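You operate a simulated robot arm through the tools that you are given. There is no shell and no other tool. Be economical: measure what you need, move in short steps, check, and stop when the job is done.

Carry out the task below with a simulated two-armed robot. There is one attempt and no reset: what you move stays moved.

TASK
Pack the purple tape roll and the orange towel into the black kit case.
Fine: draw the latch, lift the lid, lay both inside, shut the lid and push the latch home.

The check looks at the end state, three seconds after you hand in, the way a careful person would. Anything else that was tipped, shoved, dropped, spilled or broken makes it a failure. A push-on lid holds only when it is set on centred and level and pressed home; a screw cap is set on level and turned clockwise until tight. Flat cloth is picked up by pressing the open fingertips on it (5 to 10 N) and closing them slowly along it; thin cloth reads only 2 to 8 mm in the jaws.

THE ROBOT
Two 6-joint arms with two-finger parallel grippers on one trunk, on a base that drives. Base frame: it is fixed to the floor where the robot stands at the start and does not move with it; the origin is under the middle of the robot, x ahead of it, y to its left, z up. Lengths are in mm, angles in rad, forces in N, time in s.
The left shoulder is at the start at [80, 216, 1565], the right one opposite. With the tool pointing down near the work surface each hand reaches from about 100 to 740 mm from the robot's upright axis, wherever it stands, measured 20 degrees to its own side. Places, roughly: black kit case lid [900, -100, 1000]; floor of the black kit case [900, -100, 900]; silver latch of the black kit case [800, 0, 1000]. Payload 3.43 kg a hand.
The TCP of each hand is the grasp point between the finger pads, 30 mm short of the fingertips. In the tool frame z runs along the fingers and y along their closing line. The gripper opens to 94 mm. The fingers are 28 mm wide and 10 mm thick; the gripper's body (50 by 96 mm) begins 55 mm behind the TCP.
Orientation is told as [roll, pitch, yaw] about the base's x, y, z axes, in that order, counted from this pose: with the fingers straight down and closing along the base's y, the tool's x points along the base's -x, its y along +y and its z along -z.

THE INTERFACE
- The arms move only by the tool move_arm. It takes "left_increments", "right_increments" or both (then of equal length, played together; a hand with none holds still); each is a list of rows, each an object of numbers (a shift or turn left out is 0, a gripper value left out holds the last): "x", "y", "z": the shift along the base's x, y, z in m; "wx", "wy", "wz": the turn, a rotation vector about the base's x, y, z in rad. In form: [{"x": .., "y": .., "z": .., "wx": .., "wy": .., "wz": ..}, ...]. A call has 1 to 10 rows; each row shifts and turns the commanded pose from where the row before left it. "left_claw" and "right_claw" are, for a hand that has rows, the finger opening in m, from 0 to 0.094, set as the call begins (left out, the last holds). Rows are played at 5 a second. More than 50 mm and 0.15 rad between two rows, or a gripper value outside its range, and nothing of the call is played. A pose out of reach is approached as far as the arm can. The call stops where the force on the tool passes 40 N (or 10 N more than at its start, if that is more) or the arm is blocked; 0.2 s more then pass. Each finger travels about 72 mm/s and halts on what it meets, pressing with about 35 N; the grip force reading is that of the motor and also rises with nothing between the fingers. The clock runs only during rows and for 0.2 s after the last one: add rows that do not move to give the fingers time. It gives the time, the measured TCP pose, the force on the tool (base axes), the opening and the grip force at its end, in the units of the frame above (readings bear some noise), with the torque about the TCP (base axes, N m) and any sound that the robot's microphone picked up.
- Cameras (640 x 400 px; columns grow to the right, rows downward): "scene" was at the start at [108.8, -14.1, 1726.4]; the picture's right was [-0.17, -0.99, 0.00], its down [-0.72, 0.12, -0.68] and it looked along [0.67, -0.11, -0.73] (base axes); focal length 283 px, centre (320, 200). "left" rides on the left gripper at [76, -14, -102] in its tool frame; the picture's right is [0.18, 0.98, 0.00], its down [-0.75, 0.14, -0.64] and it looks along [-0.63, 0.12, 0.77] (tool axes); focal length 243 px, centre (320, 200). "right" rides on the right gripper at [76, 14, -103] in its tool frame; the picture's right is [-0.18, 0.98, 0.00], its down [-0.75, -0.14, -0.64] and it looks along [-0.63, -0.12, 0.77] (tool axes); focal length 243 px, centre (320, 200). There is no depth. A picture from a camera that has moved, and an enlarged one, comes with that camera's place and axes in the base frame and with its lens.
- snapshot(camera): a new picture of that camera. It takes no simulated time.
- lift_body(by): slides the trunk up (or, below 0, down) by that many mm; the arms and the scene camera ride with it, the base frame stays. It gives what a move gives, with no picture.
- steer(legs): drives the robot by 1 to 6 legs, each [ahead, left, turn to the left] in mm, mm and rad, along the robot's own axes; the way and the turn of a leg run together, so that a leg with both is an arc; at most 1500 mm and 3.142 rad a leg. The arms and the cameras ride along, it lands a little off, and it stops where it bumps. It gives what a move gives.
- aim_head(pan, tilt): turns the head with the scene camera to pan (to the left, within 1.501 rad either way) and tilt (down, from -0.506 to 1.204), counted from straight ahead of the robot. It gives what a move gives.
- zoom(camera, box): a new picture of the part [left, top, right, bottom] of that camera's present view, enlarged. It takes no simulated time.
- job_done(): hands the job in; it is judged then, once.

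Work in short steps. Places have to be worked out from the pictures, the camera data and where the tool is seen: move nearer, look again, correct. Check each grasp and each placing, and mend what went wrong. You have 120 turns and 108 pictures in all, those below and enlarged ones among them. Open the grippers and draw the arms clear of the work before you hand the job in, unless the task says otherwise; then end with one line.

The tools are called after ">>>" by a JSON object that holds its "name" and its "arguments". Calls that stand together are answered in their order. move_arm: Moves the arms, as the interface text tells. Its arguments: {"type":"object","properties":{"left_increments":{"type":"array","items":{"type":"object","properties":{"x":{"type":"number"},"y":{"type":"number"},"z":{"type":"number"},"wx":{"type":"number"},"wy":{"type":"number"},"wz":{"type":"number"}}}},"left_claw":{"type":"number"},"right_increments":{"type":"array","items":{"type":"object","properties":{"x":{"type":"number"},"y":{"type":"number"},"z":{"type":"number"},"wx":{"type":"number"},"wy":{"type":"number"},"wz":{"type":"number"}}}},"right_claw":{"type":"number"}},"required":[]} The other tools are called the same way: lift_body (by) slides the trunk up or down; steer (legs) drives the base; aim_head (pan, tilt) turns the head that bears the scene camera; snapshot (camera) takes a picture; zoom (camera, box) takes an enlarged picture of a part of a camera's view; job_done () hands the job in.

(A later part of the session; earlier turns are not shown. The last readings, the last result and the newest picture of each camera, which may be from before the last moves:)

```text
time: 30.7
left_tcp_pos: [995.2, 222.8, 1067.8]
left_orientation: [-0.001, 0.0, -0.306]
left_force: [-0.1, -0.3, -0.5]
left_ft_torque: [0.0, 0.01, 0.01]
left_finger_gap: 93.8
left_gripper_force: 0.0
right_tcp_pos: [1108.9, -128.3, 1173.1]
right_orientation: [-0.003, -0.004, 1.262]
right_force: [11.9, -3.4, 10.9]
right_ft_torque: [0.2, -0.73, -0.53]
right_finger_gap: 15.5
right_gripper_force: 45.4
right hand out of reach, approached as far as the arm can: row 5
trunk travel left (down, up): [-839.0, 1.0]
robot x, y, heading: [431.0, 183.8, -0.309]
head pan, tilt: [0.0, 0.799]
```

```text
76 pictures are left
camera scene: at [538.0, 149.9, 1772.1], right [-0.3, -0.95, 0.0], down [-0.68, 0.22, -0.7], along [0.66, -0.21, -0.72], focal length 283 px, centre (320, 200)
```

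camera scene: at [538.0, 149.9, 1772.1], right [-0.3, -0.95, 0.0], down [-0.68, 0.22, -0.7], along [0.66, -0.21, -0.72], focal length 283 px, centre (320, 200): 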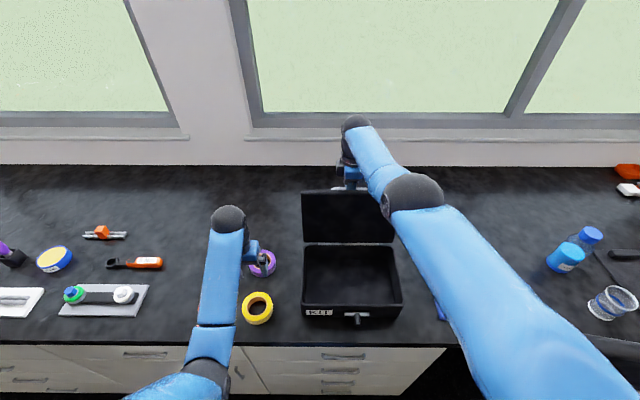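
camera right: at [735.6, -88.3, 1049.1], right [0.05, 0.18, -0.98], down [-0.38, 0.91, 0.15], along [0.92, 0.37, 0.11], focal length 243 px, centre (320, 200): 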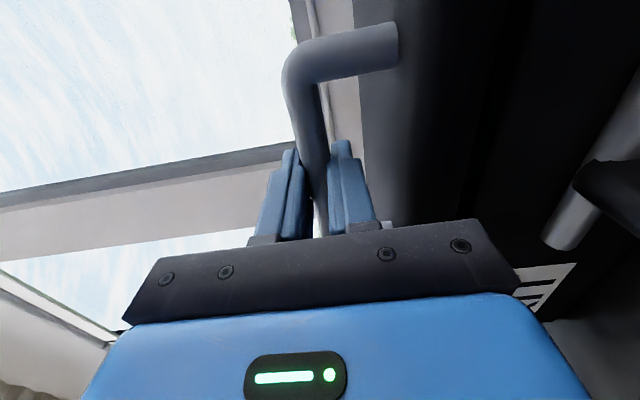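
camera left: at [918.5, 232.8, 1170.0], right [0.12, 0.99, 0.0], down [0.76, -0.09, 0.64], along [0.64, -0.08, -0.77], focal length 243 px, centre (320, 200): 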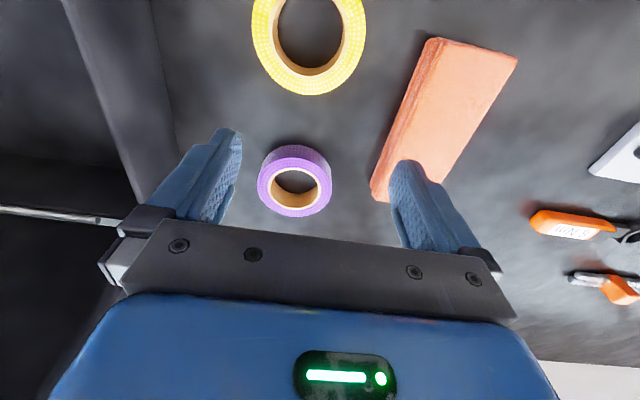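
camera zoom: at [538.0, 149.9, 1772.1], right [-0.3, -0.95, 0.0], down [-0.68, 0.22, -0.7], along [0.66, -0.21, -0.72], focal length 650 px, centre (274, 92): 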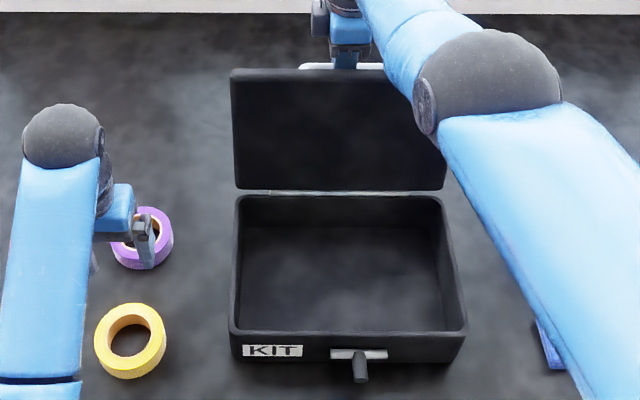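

From the left camera the purple roll centre is about (1076,184), OD about 88 mm, hole about 52 mm. I'll grip its right-hand wall with one finger in the hole, so I move above that and look again.

>>> {"name": "move_arm", "arguments": {"left_increments": [{"x": 0.025, "y": -0.024}, {"x": 0.025, "y": -0.024}, {"x": 0.024, "y": -0.025}, {"z": -0.03}, {"z": -0.03}], "left_claw": 0.05}}

>>> {"name": "snapshot", "arguments": {"camera": "left"}}

>>> {"name": "zoom", "arguments": {"camera": "scene", "box": [200, 210, 320, 300]}}

```text
time: 31.9
left_tcp_pos: [1067.0, 151.7, 1009.3]
left_orientation: [0.0, -0.001, -0.31]
left_force: [-0.8, 0.3, -0.2]
left_ft_torque: [-0.01, -0.03, -0.03]
left_finger_gap: 50.3
left_gripper_force: 0.0
right_tcp_pos: [1106.2, -127.3, 1176.0]
right_orientation: [-0.001, -0.003, 1.262]
right_force: [13.5, -1.2, 26.8]
right_ft_torque: [0.26, -0.26, -0.43]
right_finger_gap: 15.8
right_gripper_force: 44.8
trunk travel left (down, up): [-839.0, 1.0]
robot x, y, heading: [429.3, 187.1, -0.314]
head pan, tilt: [0.0, 0.799]
```

```text
75 pictures are left
camera left: at [990.6, 161.3, 1111.3], right [0.12, 0.99, 0.0], down [0.76, -0.09, 0.64], along [0.64, -0.08, -0.77], focal length 243 px, centre (320, 200)
```

left: 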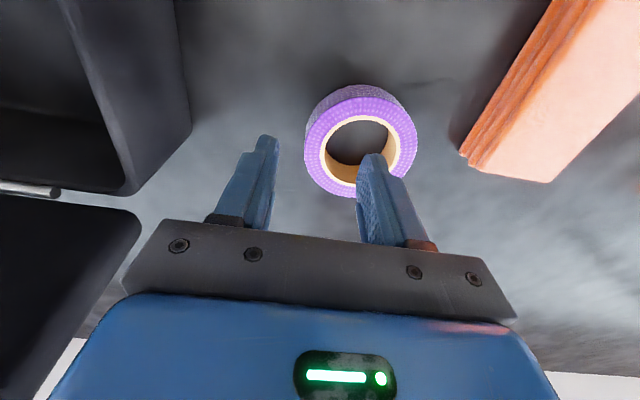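

```text
4.44 times, centred on (260, 255) of scene
camera zoom: at [533.9, 152.1, 1772.3], right [-0.3, -0.95, 0.0], down [-0.68, 0.22, -0.7], along [0.66, -0.21, -0.72], focal length 1257 px, centre (587, -44)
```

zoom: 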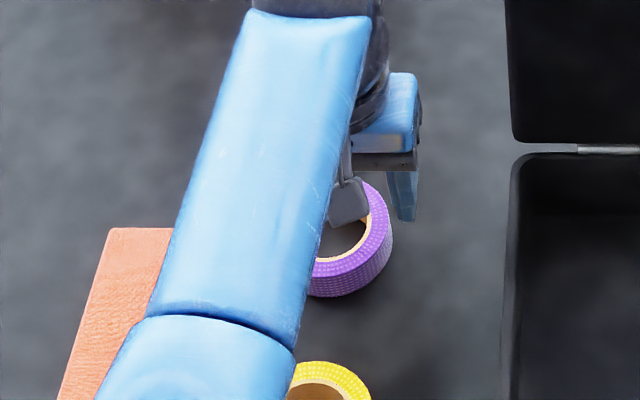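

The roll centre refines to about (1080,181), OD about 86, hole about 60. I shift a few mm to centre on its right wall and descend.

>>> {"name": "move_arm", "arguments": {"left_increments": [{"x": 0.002, "y": -0.005, "z": -0.02}, {"z": -0.022}, {"z": -0.02}]}}

>>> {"name": "snapshot", "arguments": {"camera": "left"}}

```text
time: 32.6
left_tcp_pos: [1070.3, 146.8, 970.3]
left_orientation: [0.001, -0.011, -0.305]
left_force: [-4.4, 1.5, 12.4]
left_ft_torque: [0.41, 0.12, 0.14]
left_finger_gap: 50.0
left_gripper_force: 0.0
right_tcp_pos: [1103.2, -126.3, 1177.9]
right_orientation: [-0.006, -0.002, 1.26]
right_force: [-0.6, 2.1, 7.6]
right_ft_torque: [-0.23, 0.65, -0.46]
right_finger_gap: 15.4
right_gripper_force: 45.0
trunk travel left (down, up): [-839.0, 1.0]
robot x, y, heading: [429.9, 186.3, -0.303]
head pan, tilt: [0.0, 0.799]
stopped in row 3 (left hand): the force on the tool passed its limit at 62 N (the readings are from after the stop); the commanded pose is now the measured one
```

```text
73 pictures are left
camera left: at [993.1, 155.9, 1070.9], right [0.12, 0.99, 0.0], down [0.75, -0.09, 0.65], along [0.65, -0.08, -0.76], focal length 243 px, centre (320, 200)
```

left: 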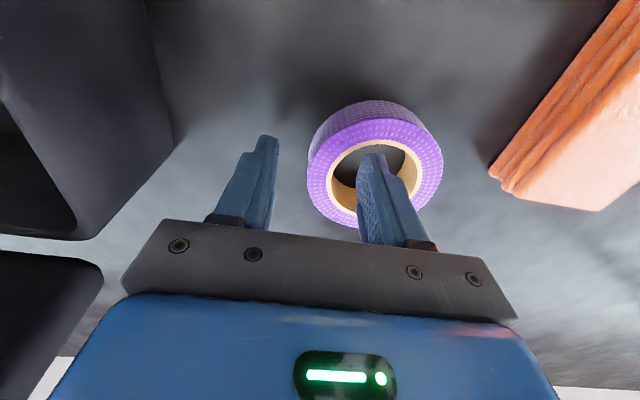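

The inner finger caught something at about the rim height. The torque says contact was on its robot-side edge, so the roll centre is probably about 9 mm farther than judged. I lift, shift forward, and look again.

>>> {"name": "move_arm", "arguments": {"left_increments": [{"z": 0.015}, {"x": 0.0095, "y": -0.002}, {}]}}

>>> {"name": "zoom", "arguments": {"camera": "left", "box": [240, 80, 480, 230]}}

```text
time: 33.4
left_tcp_pos: [1084.2, 143.7, 983.1]
left_orientation: [0.0, -0.009, -0.307]
left_force: [-1.2, 1.2, 0.2]
left_ft_torque: [0.0, 0.01, 0.0]
left_finger_gap: 50.1
left_gripper_force: 0.0
right_tcp_pos: [1108.6, -128.6, 1174.6]
right_orientation: [-0.004, -0.002, 1.261]
right_force: [6.2, -0.5, 10.2]
right_ft_torque: [-0.16, -0.1, -0.64]
right_finger_gap: 15.7
right_gripper_force: 45.3
trunk travel left (down, up): [-839.0, 1.0]
robot x, y, heading: [424.2, 185.0, -0.306]
head pan, tilt: [0.0, 0.799]
```

```text
2.67 times, centred on (360, 155) of left
camera zoom: at [1006.4, 153.3, 1083.3], right [0.12, 0.99, 0.0], down [0.76, -0.09, 0.65], along [0.64, -0.08, -0.76], focal length 647 px, centre (213, 320)
```

zoom: 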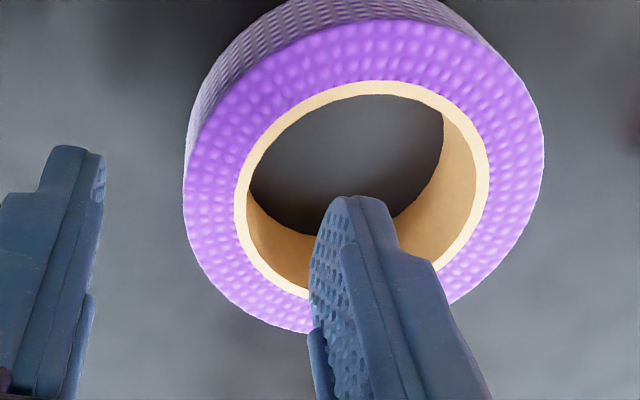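

Now the finger is over the middle of the hole. I descend in small steps.

>>> {"name": "move_arm", "arguments": {"left_increments": [{"z": -0.01}, {"z": -0.01}, {"z": -0.01}, {"z": -0.006}]}}

>>> {"name": "zoom", "arguments": {"camera": "left", "box": [240, 80, 480, 230]}}

```text
time: 34.4
left_tcp_pos: [1084.0, 144.2, 946.6]
left_orientation: [0.0, -0.005, -0.31]
left_force: [0.7, -0.8, -0.2]
left_ft_torque: [-0.01, 0.01, -0.02]
left_finger_gap: 50.1
left_gripper_force: 0.0
right_tcp_pos: [1107.3, -128.4, 1173.8]
right_orientation: [-0.004, -0.001, 1.259]
right_force: [10.2, -1.3, 17.1]
right_ft_torque: [0.09, -0.29, -0.58]
right_finger_gap: 15.7
right_gripper_force: 44.9
trunk travel left (down, up): [-839.0, 1.0]
robot x, y, heading: [427.2, 189.3, -0.312]
head pan, tilt: [0.0, 0.799]
```

```text
2.67 times, centred on (360, 155) of left
camera zoom: at [1006.1, 153.5, 1048.0], right [0.12, 0.99, 0.0], down [0.76, -0.09, 0.65], along [0.64, -0.08, -0.76], focal length 647 px, centre (213, 320)
```

zoom: 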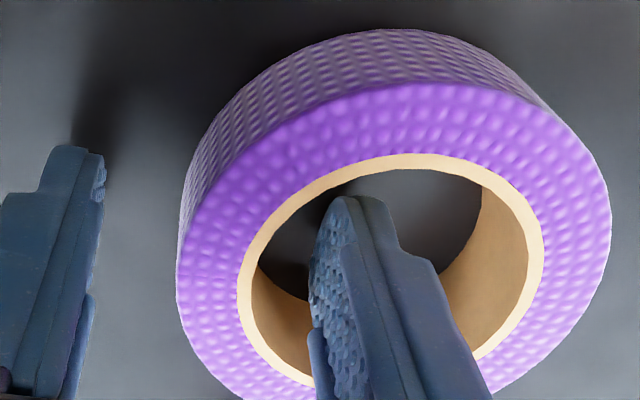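

The finger is inside the hole with balanced clearance on both sides of the right wall. I close on the wall.

>>> {"name": "move_arm", "arguments": {"left_increments": [{}, {}, {}], "left_claw": 0.01}}

>>> {"name": "move_arm", "arguments": {"left_increments": [{"z": 0.02}, {"z": 0.03}, {"z": 0.04}, {"z": 0.04}]}}

>>> {"name": "snapshot", "arguments": {"camera": "left"}}

```text
time: 35.2
left_tcp_pos: [1083.1, 143.9, 947.6]
left_orientation: [0.001, -0.008, -0.307]
left_force: [0.0, -1.0, 0.6]
left_ft_torque: [-0.05, 0.01, -0.04]
left_finger_gap: 17.5
left_gripper_force: 35.4
right_tcp_pos: [1107.2, -127.7, 1173.9]
right_orientation: [-0.002, -0.001, 1.262]
right_force: [10.5, -1.9, 19.7]
right_ft_torque: [0.01, -0.27, -0.53]
right_finger_gap: 15.6
right_gripper_force: 45.0
trunk travel left (down, up): [-839.0, 1.0]
robot x, y, heading: [430.5, 190.2, -0.306]
head pan, tilt: [0.0, 0.799]
```

```text
time: 36.2
left_tcp_pos: [1081.4, 143.5, 1075.9]
left_orientation: [0.001, -0.008, -0.307]
left_force: [1.1, 0.4, -1.3]
left_ft_torque: [-0.07, 0.0, -0.01]
left_finger_gap: 16.9
left_gripper_force: 35.5
right_tcp_pos: [1107.5, -128.0, 1176.1]
right_orientation: [-0.003, -0.003, 1.261]
right_force: [10.6, -2.1, 19.8]
right_ft_torque: [-0.11, -0.16, -0.53]
right_finger_gap: 15.5
right_gripper_force: 44.7
trunk travel left (down, up): [-839.0, 1.0]
robot x, y, heading: [428.7, 183.2, -0.304]
head pan, tilt: [0.0, 0.799]
```

```text
70 pictures are left
camera left: at [1004.8, 152.3, 1177.2], right [0.12, 0.99, 0.0], down [0.76, -0.09, 0.65], along [0.64, -0.08, -0.76], focal length 243 px, centre (320, 200)
```

left: 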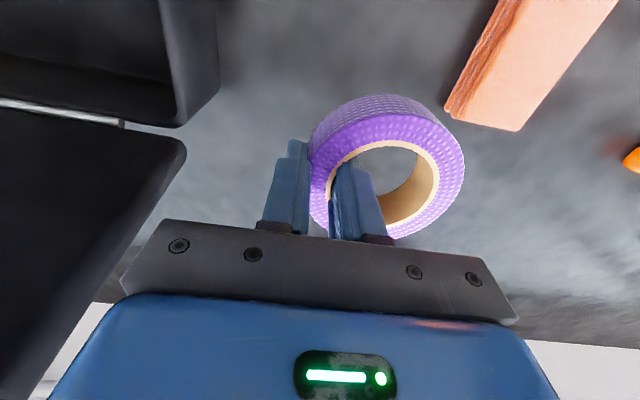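

Roll held securely. I bring it back clear of the lid, then across over the left end of the case, staying above the rim.

>>> {"name": "move_arm", "arguments": {"left_increments": [{"x": -0.034, "y": 0.011}, {"x": -0.034, "y": 0.011}, {"x": -0.0125, "y": -0.039}, {"x": -0.0125, "y": -0.039}, {"x": -0.0125, "y": -0.039}, {"x": -0.0125, "y": -0.039}, {"x": -0.0125, "y": -0.039}, {}]}}

>>> {"name": "snapshot", "arguments": {"camera": "scene"}}

>>> {"name": "snapshot", "arguments": {"camera": "left"}}

```text
time: 38.0
left_tcp_pos: [949.7, -31.0, 1075.8]
left_orientation: [0.001, -0.01, -0.307]
left_force: [0.0, 0.1, -1.0]
left_ft_torque: [-0.04, -0.01, 0.02]
left_finger_gap: 17.1
left_gripper_force: 35.4
right_tcp_pos: [1108.6, -128.0, 1176.5]
right_orientation: [-0.004, -0.002, 1.261]
right_force: [9.2, -3.2, 20.7]
right_ft_torque: [0.13, -0.09, -0.41]
right_finger_gap: 15.7
right_gripper_force: 44.5
trunk travel left (down, up): [-839.0, 1.0]
robot x, y, heading: [433.0, 183.6, -0.309]
head pan, tilt: [0.0, 0.799]
```

```text
69 pictures are left
camera scene: at [534.1, 151.5, 1772.2], right [-0.3, -0.95, 0.0], down [-0.68, 0.22, -0.7], along [0.66, -0.21, -0.72], focal length 283 px, centre (320, 200)
```

scene: 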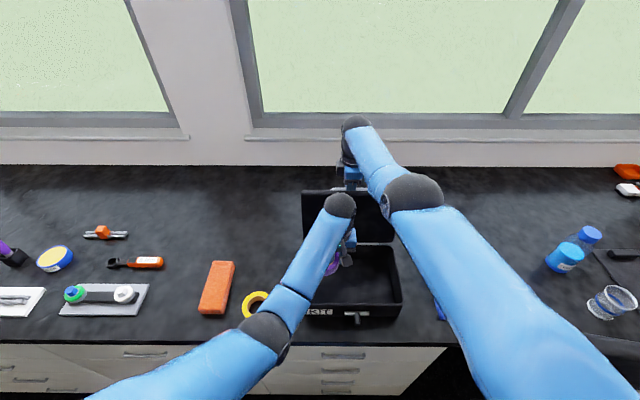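

```text
68 pictures are left
camera left: at [873.2, -20.4, 1176.4], right [0.12, 0.99, 0.0], down [0.76, -0.09, 0.65], along [0.64, -0.08, -0.76], focal length 243 px, centre (320, 200)
```

left: 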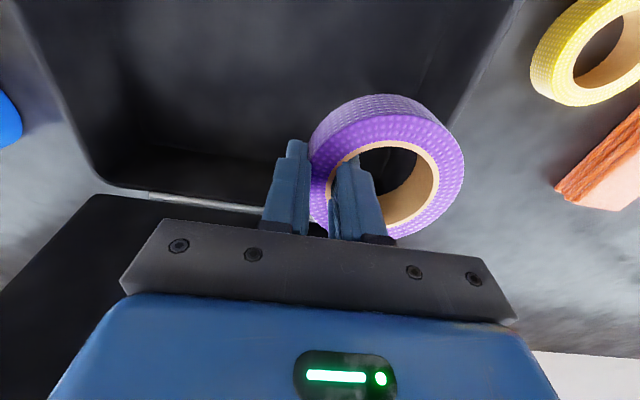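

The roll hangs inside the left rim with about 7 mm clearance. I shift 8 mm to the right for margin and lower it to the case floor.

>>> {"name": "move_arm", "arguments": {"left_increments": [{"x": -0.0025, "y": -0.0076}, {"z": -0.03}, {"z": -0.03}, {"z": -0.03}, {"z": -0.015}, {"z": -0.01}]}}

>>> {"name": "snapshot", "arguments": {"camera": "left"}}

```text
time: 39.4
left_tcp_pos: [951.0, -37.7, 961.1]
left_orientation: [0.001, -0.009, -0.306]
left_force: [-1.0, -0.4, -0.9]
left_ft_torque: [-0.01, 0.0, 0.0]
left_finger_gap: 17.1
left_gripper_force: 34.8
right_tcp_pos: [1107.1, -127.1, 1176.6]
right_orientation: [-0.005, -0.001, 1.261]
right_force: [10.3, -1.2, 20.4]
right_ft_torque: [0.03, -0.11, -0.59]
right_finger_gap: 15.5
right_gripper_force: 45.1
trunk travel left (down, up): [-839.0, 1.0]
robot x, y, heading: [426.6, 186.5, -0.312]
head pan, tilt: [0.0, 0.799]
```

```text
67 pictures are left
camera left: at [873.4, -27.4, 1062.4], right [0.12, 0.99, 0.0], down [0.76, -0.09, 0.65], along [0.64, -0.08, -0.76], focal length 243 px, centre (320, 200)
```

left: 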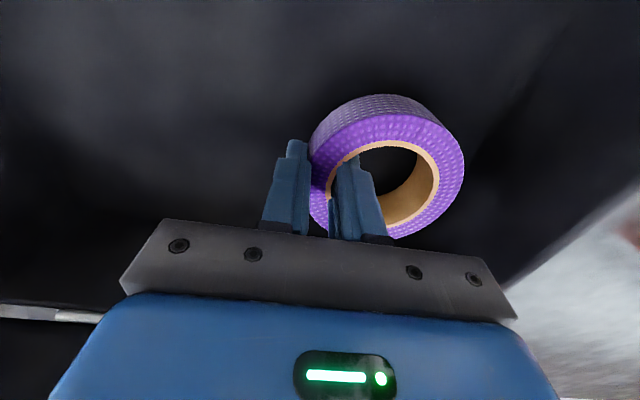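

Inside the walls and still free. I lower in 3 mm steps until it touches the floor, then release.

>>> {"name": "move_arm", "arguments": {"left_increments": [{"z": -0.003}, {"z": -0.003}, {"z": -0.003}]}}

```text
time: 40.2
left_tcp_pos: [948.6, -37.6, 954.6]
left_orientation: [-0.002, -0.013, -0.308]
left_force: [-1.9, 4.2, 16.9]
left_ft_torque: [0.63, 0.55, -0.03]
left_finger_gap: 17.3
left_gripper_force: 35.4
right_tcp_pos: [1105.2, -125.8, 1175.6]
right_orientation: [-0.004, -0.002, 1.262]
right_force: [10.1, -3.9, 17.3]
right_ft_torque: [0.24, -0.7, -0.54]
right_finger_gap: 15.6
right_gripper_force: 44.9
trunk travel left (down, up): [-839.0, 1.0]
robot x, y, heading: [428.0, 189.0, -0.308]
head pan, tilt: [0.0, 0.799]
```

The roll touches the floor (17 N). I release and rise.

>>> {"name": "move_arm", "arguments": {"left_increments": [{}, {}, {}, {"z": 0.02}, {"z": 0.03}, {"z": 0.04}, {"z": 0.035}], "left_claw": 0.045}}

>>> {"name": "snapshot", "arguments": {"camera": "left"}}

```text
time: 41.8
left_tcp_pos: [950.5, -40.0, 1076.7]
left_orientation: [0.0, -0.008, -0.307]
left_force: [0.3, 0.3, -0.9]
left_ft_torque: [0.01, 0.03, 0.02]
left_finger_gap: 45.1
left_gripper_force: 0.0
right_tcp_pos: [1108.2, -127.4, 1176.2]
right_orientation: [-0.005, -0.001, 1.262]
right_force: [9.3, -1.5, 19.4]
right_ft_torque: [-0.17, 0.03, -0.54]
right_finger_gap: 15.5
right_gripper_force: 45.0
trunk travel left (down, up): [-839.0, 1.0]
robot x, y, heading: [430.5, 185.1, -0.304]
head pan, tilt: [0.0, 0.799]
```

```text
66 pictures are left
camera left: at [872.8, -29.6, 1178.4], right [0.12, 0.99, 0.0], down [0.76, -0.09, 0.65], along [0.64, -0.08, -0.76], focal length 243 px, centre (320, 200)
```

left: 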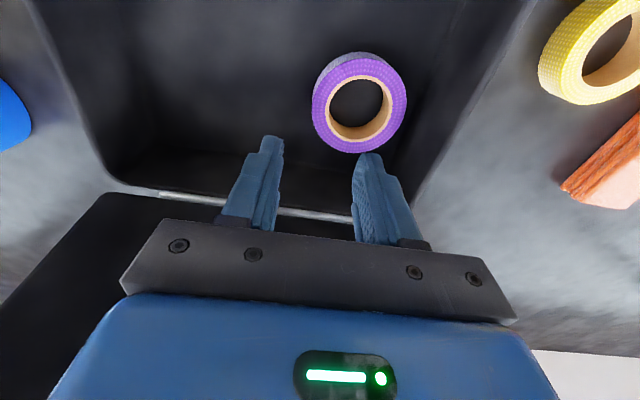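

The roll lies flat in the case's left part. I carry the left hand across to the towel, gripper fully open.

>>> {"name": "move_arm", "arguments": {"left_increments": [{"x": 0.0125, "y": 0.039}, {"x": 0.0125, "y": 0.039}, {"x": 0.0125, "y": 0.039}, {"x": 0.0125, "y": 0.039}, {"x": 0.0125, "y": 0.039}, {"x": 0.0125, "y": 0.039}, {"x": 0.0125, "y": 0.039}, {"x": 0.0125, "y": 0.039}, {"x": -0.033, "y": 0.011}, {}], "left_claw": 0.094}}

>>> {"name": "snapshot", "arguments": {"camera": "left"}}

>>> {"name": "zoom", "arguments": {"camera": "scene", "box": [160, 200, 320, 340]}}

```text
time: 44.0
left_tcp_pos: [1016.2, 285.8, 1075.6]
left_orientation: [-0.001, -0.011, -0.307]
left_force: [0.2, 0.0, -0.2]
left_ft_torque: [0.0, -0.03, 0.0]
left_finger_gap: 94.1
left_gripper_force: 0.1
right_tcp_pos: [1107.8, -125.6, 1174.9]
right_orientation: [-0.001, -0.002, 1.262]
right_force: [9.3, -2.4, 21.1]
right_ft_torque: [0.0, 0.06, -0.55]
right_finger_gap: 15.6
right_gripper_force: 44.6
trunk travel left (down, up): [-839.0, 1.0]
robot x, y, heading: [427.7, 181.5, -0.306]
head pan, tilt: [0.0, 0.799]
```

```text
65 pictures are left
camera left: at [939.5, 295.2, 1176.5], right [0.12, 0.99, 0.0], down [0.75, -0.09, 0.65], along [0.65, -0.08, -0.76], focal length 243 px, centre (320, 200)
```

left: 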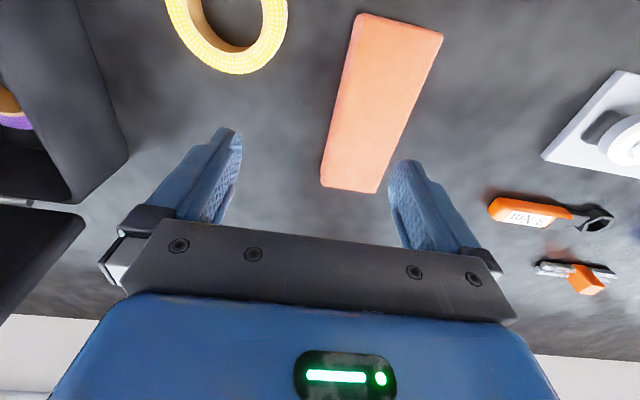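

```text
2.86 times, centred on (240, 270) of scene
camera zoom: at [534.0, 151.2, 1772.3], right [-0.3, -0.95, 0.0], down [-0.68, 0.22, -0.7], along [0.66, -0.21, -0.72], focal length 808 px, centre (549, 0)
```

zoom: 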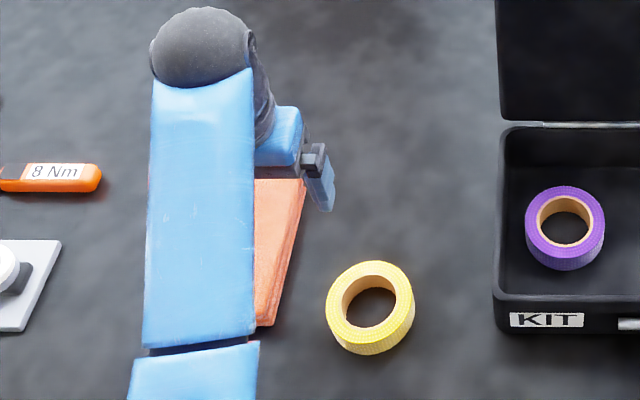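

Towel: centre about (1044,332), about 160×69 mm, aligned with the hand. I move over it and go halfway down to check the straddle.

>>> {"name": "move_arm", "arguments": {"left_increments": [{"x": 0.014, "y": 0.023}, {"x": 0.014, "y": 0.023}, {"z": -0.04}, {"z": -0.035}, {}]}}

>>> {"name": "snapshot", "arguments": {"camera": "left"}}

```text
time: 45.2
left_tcp_pos: [1045.9, 330.6, 1001.4]
left_orientation: [0.001, -0.009, -0.306]
left_force: [0.1, -0.1, -1.0]
left_ft_torque: [0.02, -0.01, -0.04]
left_finger_gap: 94.2
left_gripper_force: 0.2
right_tcp_pos: [1106.7, -128.3, 1174.9]
right_orientation: [-0.004, -0.001, 1.263]
right_force: [10.4, -2.6, 19.8]
right_ft_torque: [-0.12, -0.03, -0.57]
right_finger_gap: 15.4
right_gripper_force: 45.0
trunk travel left (down, up): [-839.0, 1.0]
robot x, y, heading: [429.9, 184.6, -0.299]
head pan, tilt: [0.0, 0.799]
```

```text
63 pictures are left
camera left: at [969.3, 340.4, 1102.8], right [0.12, 0.99, 0.0], down [0.76, -0.09, 0.65], along [0.64, -0.08, -0.76], focal length 243 px, centre (320, 200)
```

left: 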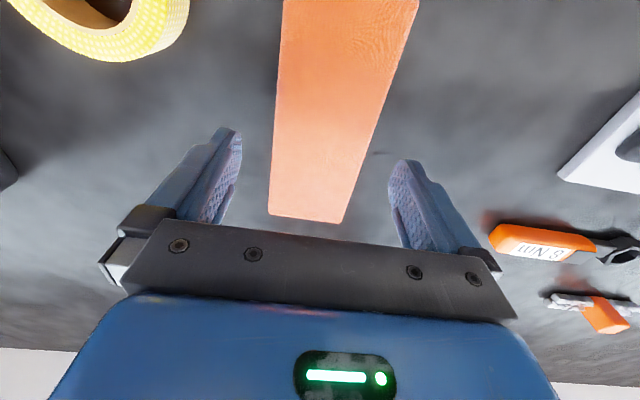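

Well centred. I descend to straddle it.

>>> {"name": "move_arm", "arguments": {"left_increments": [{"z": -0.02}, {"z": -0.02}, {"z": -0.01}, {"z": -0.005}]}}

>>> {"name": "move_arm", "arguments": {"left_increments": [{}, {}, {}, {}], "left_claw": 0.03}}

>>> {"name": "snapshot", "arguments": {"camera": "left"}}

```text
time: 46.2
left_tcp_pos: [1046.9, 332.1, 946.7]
left_orientation: [-0.001, -0.008, -0.307]
left_force: [0.7, -0.4, 0.2]
left_ft_torque: [0.02, -0.03, 0.02]
left_finger_gap: 94.0
left_gripper_force: 0.0
right_tcp_pos: [1106.8, -126.9, 1175.2]
right_orientation: [-0.004, -0.002, 1.26]
right_force: [9.5, -2.2, 20.7]
right_ft_torque: [-0.09, -0.05, -0.56]
right_finger_gap: 15.6
right_gripper_force: 45.9
trunk travel left (down, up): [-839.0, 1.0]
robot x, y, heading: [431.7, 185.5, -0.31]
head pan, tilt: [0.0, 0.799]
```

```text
time: 47.2
left_tcp_pos: [1046.7, 331.7, 948.1]
left_orientation: [-0.002, -0.009, -0.307]
left_force: [0.4, 0.5, 0.3]
left_ft_torque: [-0.03, -0.02, 0.0]
left_finger_gap: 73.7
left_gripper_force: 35.4
right_tcp_pos: [1107.2, -127.9, 1175.1]
right_orientation: [-0.002, -0.002, 1.263]
right_force: [9.1, -2.7, 20.2]
right_ft_torque: [-0.05, -0.08, -0.54]
right_finger_gap: 15.4
right_gripper_force: 45.1
trunk travel left (down, up): [-839.0, 1.0]
robot x, y, heading: [428.8, 182.6, -0.31]
head pan, tilt: [0.0, 0.799]
```

```text
62 pictures are left
camera left: at [968.9, 341.1, 1047.7], right [0.12, 0.99, 0.0], down [0.76, -0.09, 0.65], along [0.64, -0.08, -0.76], focal length 243 px, centre (320, 200)
```

left: 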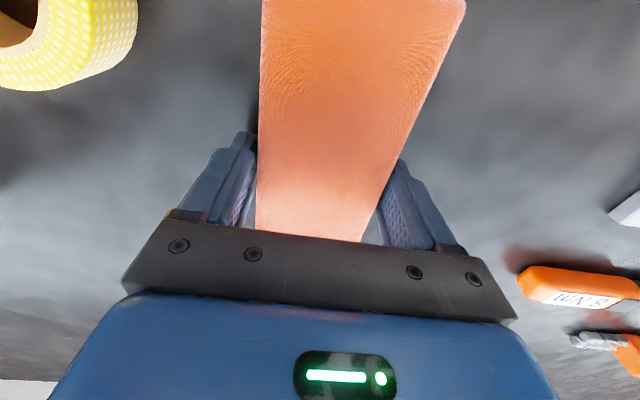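

The towel is gripped at 73.7 mm. I lift it.

>>> {"name": "move_arm", "arguments": {"left_increments": [{"z": 0.02}, {"z": 0.03}, {"z": 0.04}, {"z": 0.04}, {}]}}

>>> {"name": "snapshot", "arguments": {"camera": "left"}}

>>> {"name": "zoom", "arguments": {"camera": "scene", "box": [160, 180, 340, 340]}}

```text
time: 48.4
left_tcp_pos: [1044.0, 332.9, 1077.8]
left_orientation: [-0.001, -0.009, -0.307]
left_force: [-0.6, 0.2, -1.1]
left_ft_torque: [0.01, 0.0, 0.02]
left_finger_gap: 73.4
left_gripper_force: 34.9
right_tcp_pos: [1106.9, -127.4, 1175.1]
right_orientation: [-0.004, -0.002, 1.262]
right_force: [10.5, -3.5, 20.9]
right_ft_torque: [-0.1, -0.07, -0.56]
right_finger_gap: 15.9
right_gripper_force: 45.4
trunk travel left (down, up): [-839.0, 1.0]
robot x, y, heading: [428.4, 185.0, -0.308]
head pan, tilt: [0.0, 0.799]
```

```text
61 pictures are left
camera left: at [966.4, 342.4, 1178.4], right [0.12, 0.99, 0.0], down [0.76, -0.09, 0.65], along [0.64, -0.08, -0.76], focal length 243 px, centre (320, 200)
```

left: 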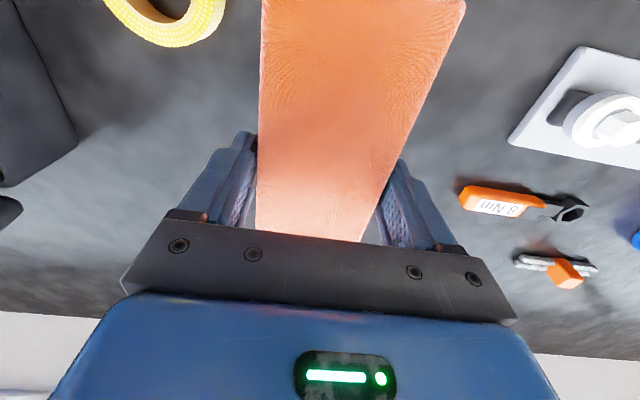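

```text
2.50 times, centred on (250, 260) of scene
camera zoom: at [534.0, 151.3, 1772.2], right [-0.3, -0.95, 0.0], down [-0.68, 0.22, -0.7], along [0.66, -0.21, -0.72], focal length 707 px, centre (495, 50)
```

zoom: 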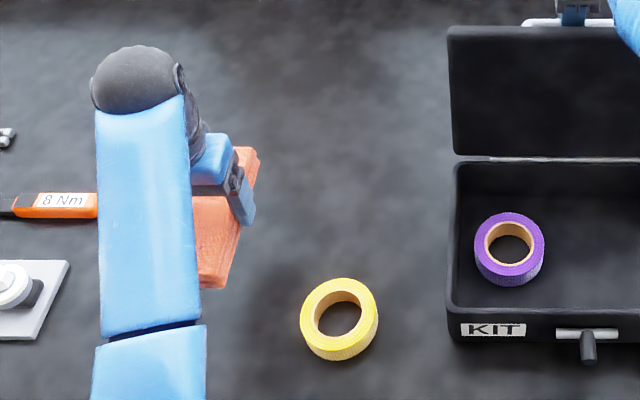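

The towel is held rigidly, aligned with the case. I carry it across, staying in front of the open lid and above the rim.

>>> {"name": "move_arm", "arguments": {"left_increments": [{"x": -0.0135, "y": -0.0419}, {"x": -0.0135, "y": -0.0419}, {"x": -0.0135, "y": -0.0419}, {"x": -0.0135, "y": -0.0419}, {"x": -0.0135, "y": -0.0419}, {"x": -0.0135, "y": -0.0419}, {"x": -0.0135, "y": -0.0419}, {"x": -0.0135, "y": -0.0419, "z": -0.008}, {}]}}

>>> {"name": "snapshot", "arguments": {"camera": "scene"}}

>>> {"name": "snapshot", "arguments": {"camera": "left"}}

```text
time: 50.4
left_tcp_pos: [937.5, -2.6, 1069.4]
left_orientation: [-0.001, -0.009, -0.306]
left_force: [0.0, -1.7, -0.7]
left_ft_torque: [0.0, -0.03, -0.01]
left_finger_gap: 73.4
left_gripper_force: 35.1
right_tcp_pos: [1106.2, -128.2, 1175.2]
right_orientation: [-0.004, -0.002, 1.262]
right_force: [9.3, -1.9, 19.7]
right_ft_torque: [0.16, -0.14, -0.42]
right_finger_gap: 15.5
right_gripper_force: 45.4
trunk travel left (down, up): [-839.0, 1.0]
robot x, y, heading: [430.1, 183.9, -0.309]
head pan, tilt: [0.0, 0.799]
```

```text
59 pictures are left
camera scene: at [534.1, 151.5, 1772.2], right [-0.3, -0.95, 0.0], down [-0.68, 0.22, -0.7], along [0.66, -0.21, -0.72], focal length 283 px, centre (320, 200)
```

scene: 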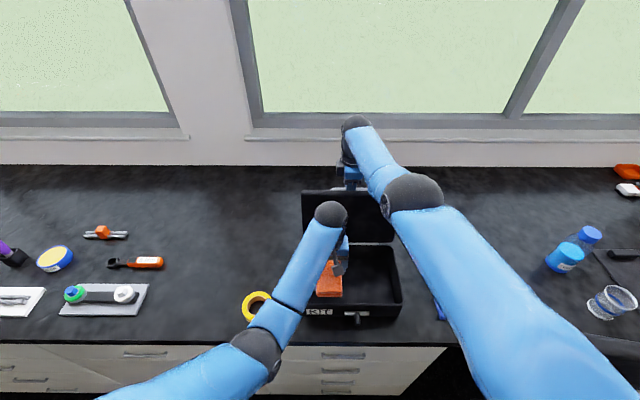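

```text
58 pictures are left
camera left: at [859.5, 6.5, 1169.8], right [0.12, 0.99, 0.0], down [0.76, -0.09, 0.65], along [0.64, -0.08, -0.76], focal length 243 px, centre (320, 200)
```

left: 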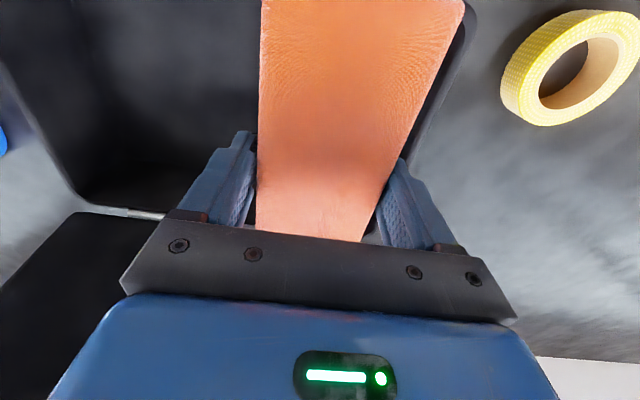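

Now the last 98 mm to the right and 17 mm forward.

>>> {"name": "move_arm", "arguments": {"left_increments": [{"x": -0.01, "y": -0.0312}, {"x": -0.01, "y": -0.0312}, {"x": -0.01, "y": -0.0312}, {"x": 0.0162, "y": -0.005}, {}]}}

>>> {"name": "zoom", "arguments": {"camera": "scene", "box": [270, 170, 450, 340]}}

>>> {"name": "snapshot", "arguments": {"camera": "left"}}

```text
time: 51.6
left_tcp_pos: [923.2, -101.5, 1069.0]
left_orientation: [0.0, -0.009, -0.307]
left_force: [0.8, 0.1, -1.3]
left_ft_torque: [0.0, -0.02, 0.01]
left_finger_gap: 73.6
left_gripper_force: 35.5
right_tcp_pos: [1106.7, -127.5, 1174.9]
right_orientation: [-0.003, -0.001, 1.262]
right_force: [9.6, -1.9, 19.5]
right_ft_torque: [0.04, -0.1, -0.59]
right_finger_gap: 15.7
right_gripper_force: 45.4
trunk travel left (down, up): [-839.0, 1.0]
robot x, y, heading: [430.0, 185.2, -0.31]
head pan, tilt: [0.0, 0.799]
```

```text
2.35 times, centred on (360, 255) of scene
camera zoom: at [534.0, 151.2, 1772.2], right [-0.3, -0.95, 0.0], down [-0.68, 0.22, -0.7], along [0.66, -0.21, -0.72], focal length 666 px, centre (226, 71)
```

zoom: 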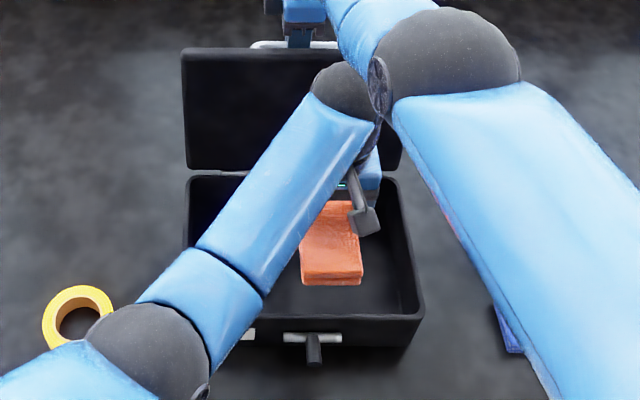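

```text
56 pictures are left
camera left: at [844.9, -92.0, 1170.3], right [0.12, 0.99, 0.0], down [0.76, -0.09, 0.65], along [0.64, -0.08, -0.76], focal length 243 px, centre (320, 200)
```

left: 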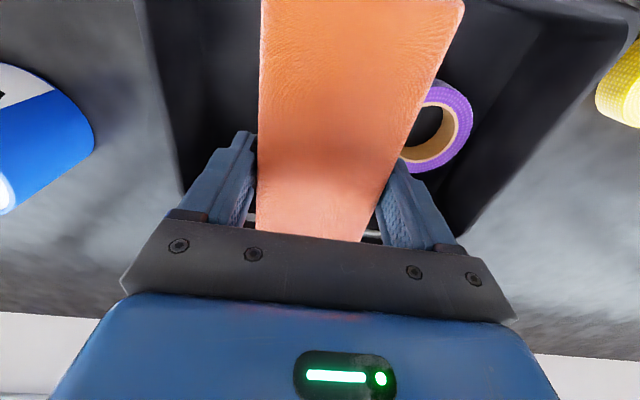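

Everything clears: the roll's right edge is about 12 mm from the left finger, and the towel sits between the front and back walls. I shift 8 mm more to the right and lower.

>>> {"name": "move_arm", "arguments": {"left_increments": [{"z": -0.02, "x": -0.0025, "y": -0.0076}, {"z": -0.025}, {"z": -0.025}, {"z": -0.02}, {"z": -0.01}, {}]}}

>>> {"name": "snapshot", "arguments": {"camera": "left"}}

```text
time: 53.0
left_tcp_pos: [921.7, -108.9, 970.3]
left_orientation: [0.001, -0.01, -0.308]
left_force: [0.4, -0.8, -0.5]
left_ft_torque: [0.0, 0.0, 0.0]
left_finger_gap: 73.5
left_gripper_force: 35.2
right_tcp_pos: [1107.4, -127.6, 1175.4]
right_orientation: [-0.004, -0.001, 1.263]
right_force: [10.3, -1.9, 19.9]
right_ft_torque: [-0.06, -0.1, -0.58]
right_finger_gap: 15.9
right_gripper_force: 44.3
trunk travel left (down, up): [-839.0, 1.0]
robot x, y, heading: [430.4, 183.3, -0.306]
head pan, tilt: [0.0, 0.799]
```

```text
55 pictures are left
camera left: at [843.6, -99.8, 1071.0], right [0.12, 0.99, 0.0], down [0.76, -0.09, 0.65], along [0.64, -0.08, -0.76], focal length 243 px, centre (320, 200)
```

left: 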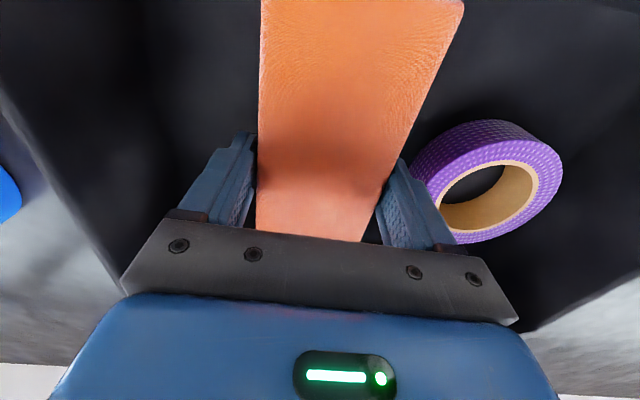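

>>> {"name": "move_arm", "arguments": {"left_increments": [{"z": -0.004}, {"z": -0.004}, {"z": -0.004}, {"z": -0.003}]}}

```text
time: 54.0
left_tcp_pos: [920.7, -108.2, 953.6]
left_orientation: [0.0, -0.009, -0.307]
left_force: [0.4, 0.4, -0.2]
left_ft_torque: [0.01, 0.03, 0.02]
left_finger_gap: 73.7
left_gripper_force: 35.3
right_tcp_pos: [1107.4, -128.0, 1174.5]
right_orientation: [-0.004, -0.004, 1.261]
right_force: [9.9, -1.6, 19.8]
right_ft_torque: [-0.08, -0.06, -0.57]
right_finger_gap: 15.9
right_gripper_force: 44.8
trunk travel left (down, up): [-839.0, 1.0]
robot x, y, heading: [427.9, 184.3, -0.302]
head pan, tilt: [0.0, 0.799]
```

No contact yet, so I go on a few mm and then open slightly.

>>> {"name": "move_arm", "arguments": {"left_increments": [{"z": -0.003}, {"z": -0.003}, {"z": -0.002}]}}

```text
time: 54.8
left_tcp_pos: [919.7, -108.2, 955.5]
left_orientation: [-0.004, -0.014, -0.308]
left_force: [2.1, -1.2, 24.6]
left_ft_torque: [0.6, 0.35, -0.01]
left_finger_gap: 73.3
left_gripper_force: 35.0
left hand out of reach, approached as far as the arm can: row 2
right_tcp_pos: [1106.4, -125.9, 1175.8]
right_orientation: [-0.003, -0.002, 1.263]
right_force: [12.0, -2.9, 17.1]
right_ft_torque: [0.04, -0.57, -0.57]
right_finger_gap: 15.7
right_gripper_force: 44.9
trunk travel left (down, up): [-839.0, 1.0]
robot x, y, heading: [428.0, 181.5, -0.302]
head pan, tilt: [0.0, 0.799]
```

Floor contact (25 N). I open just enough to release, then rise.

>>> {"name": "move_arm", "arguments": {"left_increments": [{}, {}, {}, {"z": 0.02}, {"z": 0.03}, {"z": 0.04}, {"z": 0.03}], "left_claw": 0.085}}

>>> {"name": "snapshot", "arguments": {"camera": "left"}}

```text
time: 56.4
left_tcp_pos: [948.0, -142.2, 1050.5]
left_orientation: [0.001, -0.007, -0.307]
left_force: [0.9, -0.2, -0.1]
left_ft_torque: [0.0, -0.01, 0.02]
left_finger_gap: 85.0
left_gripper_force: 0.1
left hand out of reach, approached as far as the arm can: row 4, 5, 6, 7
right_tcp_pos: [1107.2, -128.0, 1175.5]
right_orientation: [-0.003, -0.001, 1.261]
right_force: [8.2, -2.0, 21.3]
right_ft_torque: [-0.13, 0.08, -0.54]
right_finger_gap: 15.7
right_gripper_force: 44.8
trunk travel left (down, up): [-839.0, 1.0]
robot x, y, heading: [426.9, 184.0, -0.307]
head pan, tilt: [0.0, 0.799]
```

```text
54 pictures are left
camera left: at [870.0, -132.9, 1151.5], right [0.12, 0.99, 0.0], down [0.76, -0.09, 0.65], along [0.64, -0.08, -0.76], focal length 243 px, centre (320, 200)
```

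left: 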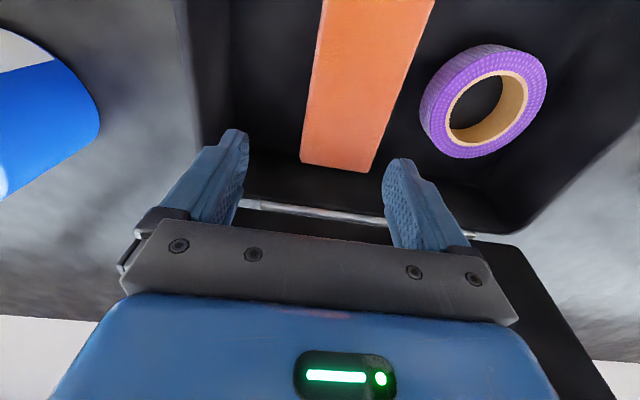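

Both items lie flat in the case, but the arm drifted at its reach limit while rising. I move the left hand back to the left, away from the case, to its comfortable zone.

>>> {"name": "move_arm", "arguments": {"left_increments": [{"x": 0.006, "y": 0.019}, {"x": 0.0125, "y": 0.039}, {"x": 0.0125, "y": 0.039}, {"x": 0.0125, "y": 0.039}]}}

>>> {"name": "snapshot", "arguments": {"camera": "scene"}}

```text
time: 57.2
left_tcp_pos: [994.3, -94.1, 1032.4]
left_orientation: [-0.003, -0.003, -0.32]
left_force: [-4.3, 2.1, 5.0]
left_ft_torque: [-0.12, -0.47, 0.1]
left_finger_gap: 84.9
left_gripper_force: 0.1
left hand out of reach, approached as far as the arm can: row 1, 2, 3
right_tcp_pos: [1107.5, -127.2, 1176.2]
right_orientation: [-0.009, -0.004, 1.262]
right_force: [1.1, 1.5, 3.6]
right_ft_torque: [-0.15, 0.53, -0.48]
right_finger_gap: 15.6
right_gripper_force: 44.8
trunk travel left (down, up): [-839.0, 1.0]
robot x, y, heading: [430.6, 186.2, -0.305]
head pan, tilt: [0.0, 0.799]
stopped in row 3 (left hand): the force on the tool passed its limit at 64 N (the readings are from after the stop); the commanded pose is now the measured one
```

```text
53 pictures are left
camera scene: at [532.7, 150.9, 1771.9], right [-0.3, -0.95, 0.0], down [-0.68, 0.22, -0.7], along [0.67, -0.21, -0.72], focal length 283 px, centre (320, 200)
```

scene: 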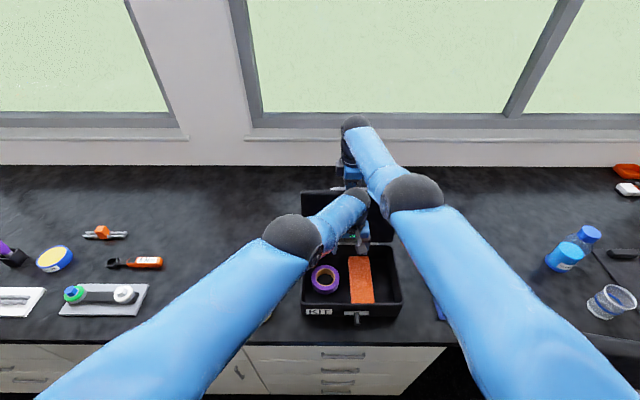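

The left arm has switched elbow posture and the hand nudged near the lid. I back it straight off toward me first.

>>> {"name": "move_arm", "arguments": {"left_increments": [{"x": -0.0143, "y": 0.0046}, {"x": -0.0143, "y": 0.0046}, {"x": -0.0143, "y": 0.0046}]}}

>>> {"name": "snapshot", "arguments": {"camera": "left"}}

```text
time: 58.0
left_tcp_pos: [974.3, -105.8, 1018.3]
left_orientation: [-0.004, -0.001, -0.32]
left_force: [-0.9, -0.3, -0.2]
left_ft_torque: [-0.02, 0.03, 0.02]
left_finger_gap: 84.9
left_gripper_force: 0.0
left hand out of reach, approached as far as the arm can: row 1, 2, 3
right_tcp_pos: [1108.1, -127.5, 1175.5]
right_orientation: [-0.007, -0.004, 1.263]
right_force: [2.2, 1.4, 4.8]
right_ft_torque: [-0.09, 0.17, -0.62]
right_finger_gap: 15.5
right_gripper_force: 44.7
trunk travel left (down, up): [-839.0, 1.0]
robot x, y, heading: [429.2, 184.0, -0.31]
head pan, tilt: [0.0, 0.799]
```

```text
52 pictures are left
camera left: at [897.1, -94.6, 1121.1], right [0.13, 0.99, 0.0], down [0.76, -0.1, 0.64], along [0.64, -0.09, -0.77], focal length 243 px, centre (320, 200)
```

left: 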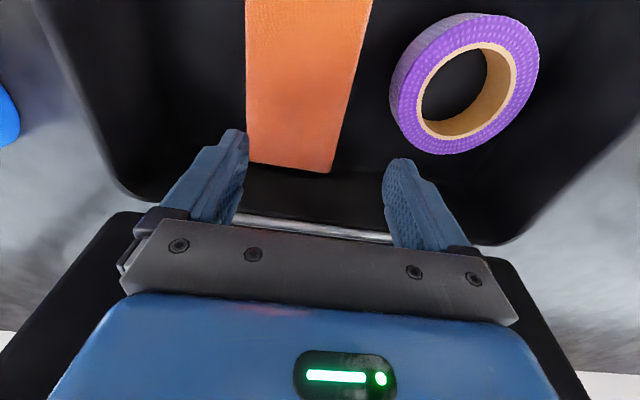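

The hand is clear of the lid now but still at a posture limit. I test a small move left to see whether that direction frees it.

>>> {"name": "move_arm", "arguments": {"left_increments": [{"x": 0.003, "y": 0.0095}, {"x": 0.003, "y": 0.0095}]}}

```text
time: 58.6
left_tcp_pos: [986.2, -93.9, 1015.5]
left_orientation: [-0.003, 0.0, -0.319]
left_force: [0.0, 0.4, -0.3]
left_ft_torque: [-0.02, 0.02, 0.02]
left_finger_gap: 84.9
left_gripper_force: 0.1
left hand out of reach, approached as far as the arm can: row 1, 2
right_tcp_pos: [1108.2, -128.6, 1175.5]
right_orientation: [-0.009, -0.003, 1.262]
right_force: [3.1, 0.8, 5.7]
right_ft_torque: [0.08, 0.04, -0.53]
right_finger_gap: 15.5
right_gripper_force: 44.6
trunk travel left (down, up): [-839.0, 1.0]
robot x, y, heading: [427.8, 186.7, -0.309]
head pan, tilt: [0.0, 0.799]
```

>>> {"name": "zoom", "arguments": {"camera": "scene", "box": [220, 160, 460, 340]}}

```text
2.22 times, centred on (340, 250) of scene
camera zoom: at [534.9, 150.8, 1772.2], right [-0.3, -0.95, 0.0], down [-0.68, 0.22, -0.7], along [0.66, -0.21, -0.72], focal length 629 px, centre (276, 89)
```

zoom: 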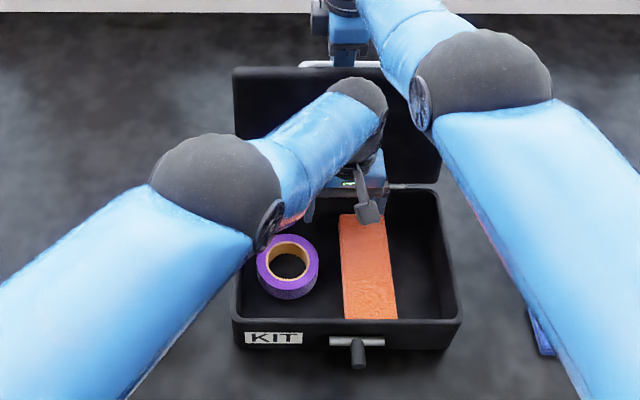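

The left arm is now in an elbow-up posture like the right one. I test whether a small yaw of the hand frees it while backing off from the lid.

>>> {"name": "move_arm", "arguments": {"left_increments": [{"wz": -0.1}, {"wz": -0.1, "x": -0.005, "y": 0.0015}]}}

```text
time: 59.2
left_tcp_pos: [983.6, -92.9, 1013.7]
left_orientation: [-0.004, 0.001, -0.519]
left_force: [0.5, 0.5, 0.6]
left_ft_torque: [0.02, 0.03, -0.03]
left_finger_gap: 84.9
left_gripper_force: 0.0
left hand out of reach, approached as far as the arm can: row 2
right_tcp_pos: [1108.4, -127.8, 1174.5]
right_orientation: [-0.009, -0.002, 1.263]
right_force: [4.3, 1.7, 7.2]
right_ft_torque: [0.03, -0.03, -0.57]
right_finger_gap: 15.6
right_gripper_force: 44.6
trunk travel left (down, up): [-839.0, 1.0]
robot x, y, heading: [427.1, 184.7, -0.314]
head pan, tilt: [0.0, 0.799]
```

I probe which directions are feasible: small test turns, each undone, reading which rows are reported out of reach.

>>> {"name": "move_arm", "arguments": {"left_increments": [{"z": -0.01}, {"wx": -0.03, "wy": -0.095}, {"wx": 0.03, "wy": 0.095}, {"wx": 0.095, "wy": -0.03}, {"wx": -0.095, "wy": 0.03}, {"wx": -0.095, "wy": 0.03}, {"wx": 0.095, "wy": -0.03}, {"x": -0.0095, "y": 0.003}, {"x": 0.0095, "y": -0.003}, {"x": 0.003, "y": 0.0095}]}}

```text
time: 61.4
left_tcp_pos: [986.1, -83.3, 1001.4]
left_orientation: [-0.003, 0.001, -0.521]
left_force: [0.0, -0.4, -0.5]
left_ft_torque: [0.0, -0.02, -0.02]
left_finger_gap: 85.1
left_gripper_force: 0.0
left hand out of reach, approached as far as the arm can: row 1, 2, 3, 4, 5, 6, 7, 8, 9, 10
right_tcp_pos: [1109.6, -127.9, 1174.5]
right_orientation: [-0.007, -0.004, 1.261]
right_force: [5.5, 0.4, 9.8]
right_ft_torque: [-0.05, 0.01, -0.53]
right_finger_gap: 15.4
right_gripper_force: 45.1
trunk travel left (down, up): [-839.0, 1.0]
robot x, y, heading: [427.0, 183.6, -0.311]
head pan, tilt: [0.0, 0.799]
```

All rows report out of reach because the commanded pose lies too near the shoulder for this elbow branch. The elbow flipped when the arm was nearly straight, so I go back toward full extension, above the towel and short of the lid, then come back in to let it bend the normal way.

>>> {"name": "move_arm", "arguments": {"left_increments": [{"x": 0.004, "y": -0.032, "wz": 0.05}, {"x": 0.004, "y": -0.032, "wz": 0.05}, {"x": 0.004, "y": -0.032, "wz": 0.05}, {"z": -0.012, "wz": 0.05}, {"z": -0.012}, {}]}}

>>> {"name": "zoom", "arguments": {"camera": "scene", "box": [220, 160, 460, 340]}}

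```text
time: 62.8
left_tcp_pos: [949.1, -122.0, 1012.5]
left_orientation: [-0.005, -0.002, -0.319]
left_force: [0.7, 0.0, -0.5]
left_ft_torque: [-0.02, -0.02, 0.01]
left_finger_gap: 85.1
left_gripper_force: 0.0
left hand out of reach, approached as far as the arm can: row 1, 2, 3, 4, 5
right_tcp_pos: [1108.3, -128.3, 1175.7]
right_orientation: [-0.009, -0.003, 1.262]
right_force: [6.3, 1.3, 11.1]
right_ft_torque: [-0.02, -0.1, -0.51]
right_finger_gap: 15.6
right_gripper_force: 44.9
trunk travel left (down, up): [-839.0, 1.0]
robot x, y, heading: [429.5, 182.8, -0.307]
head pan, tilt: [0.0, 0.799]
```

```text
2.22 times, centred on (340, 250) of scene
camera zoom: at [534.6, 150.8, 1772.2], right [-0.3, -0.95, 0.0], down [-0.68, 0.22, -0.7], along [0.66, -0.21, -0.72], focal length 629 px, centre (276, 89)
```

zoom: 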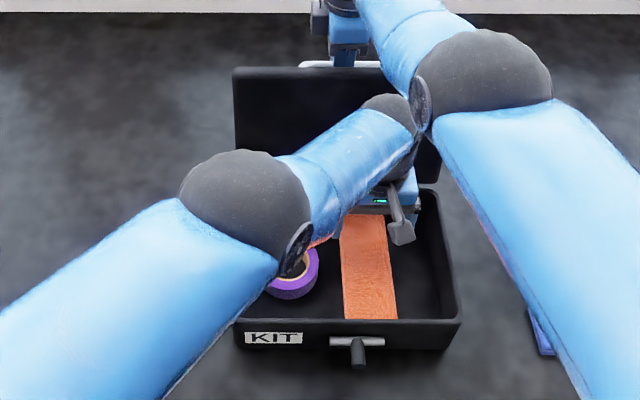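

Feasible now, still in the flipped branch. I push farther out toward full extension, still above the towel, and then return.

>>> {"name": "move_arm", "arguments": {"left_increments": [{"x": 0.006, "y": -0.015, "z": -0.006}, {"x": 0.006, "y": -0.015, "z": -0.006}, {"x": 0.004, "y": -0.015, "z": -0.006}, {"x": 0.0, "y": -0.015, "z": 0.0}, {}]}}

```text
time: 64.0
left_tcp_pos: [939.8, -133.8, 1018.0]
left_orientation: [-0.003, -0.003, -0.32]
left_force: [-0.4, 1.0, 0.8]
left_ft_torque: [0.02, 0.0, -0.01]
left_finger_gap: 84.9
left_gripper_force: 0.0
left hand out of reach, approached as far as the arm can: row 1, 2, 3, 4
right_tcp_pos: [1108.5, -128.7, 1173.3]
right_orientation: [-0.01, -0.002, 1.263]
right_force: [6.6, 0.4, 12.6]
right_ft_torque: [0.02, -0.11, -0.55]
right_finger_gap: 15.4
right_gripper_force: 45.1
trunk travel left (down, up): [-839.0, 1.0]
robot x, y, heading: [426.8, 183.2, -0.306]
head pan, tilt: [0.0, 0.799]
```

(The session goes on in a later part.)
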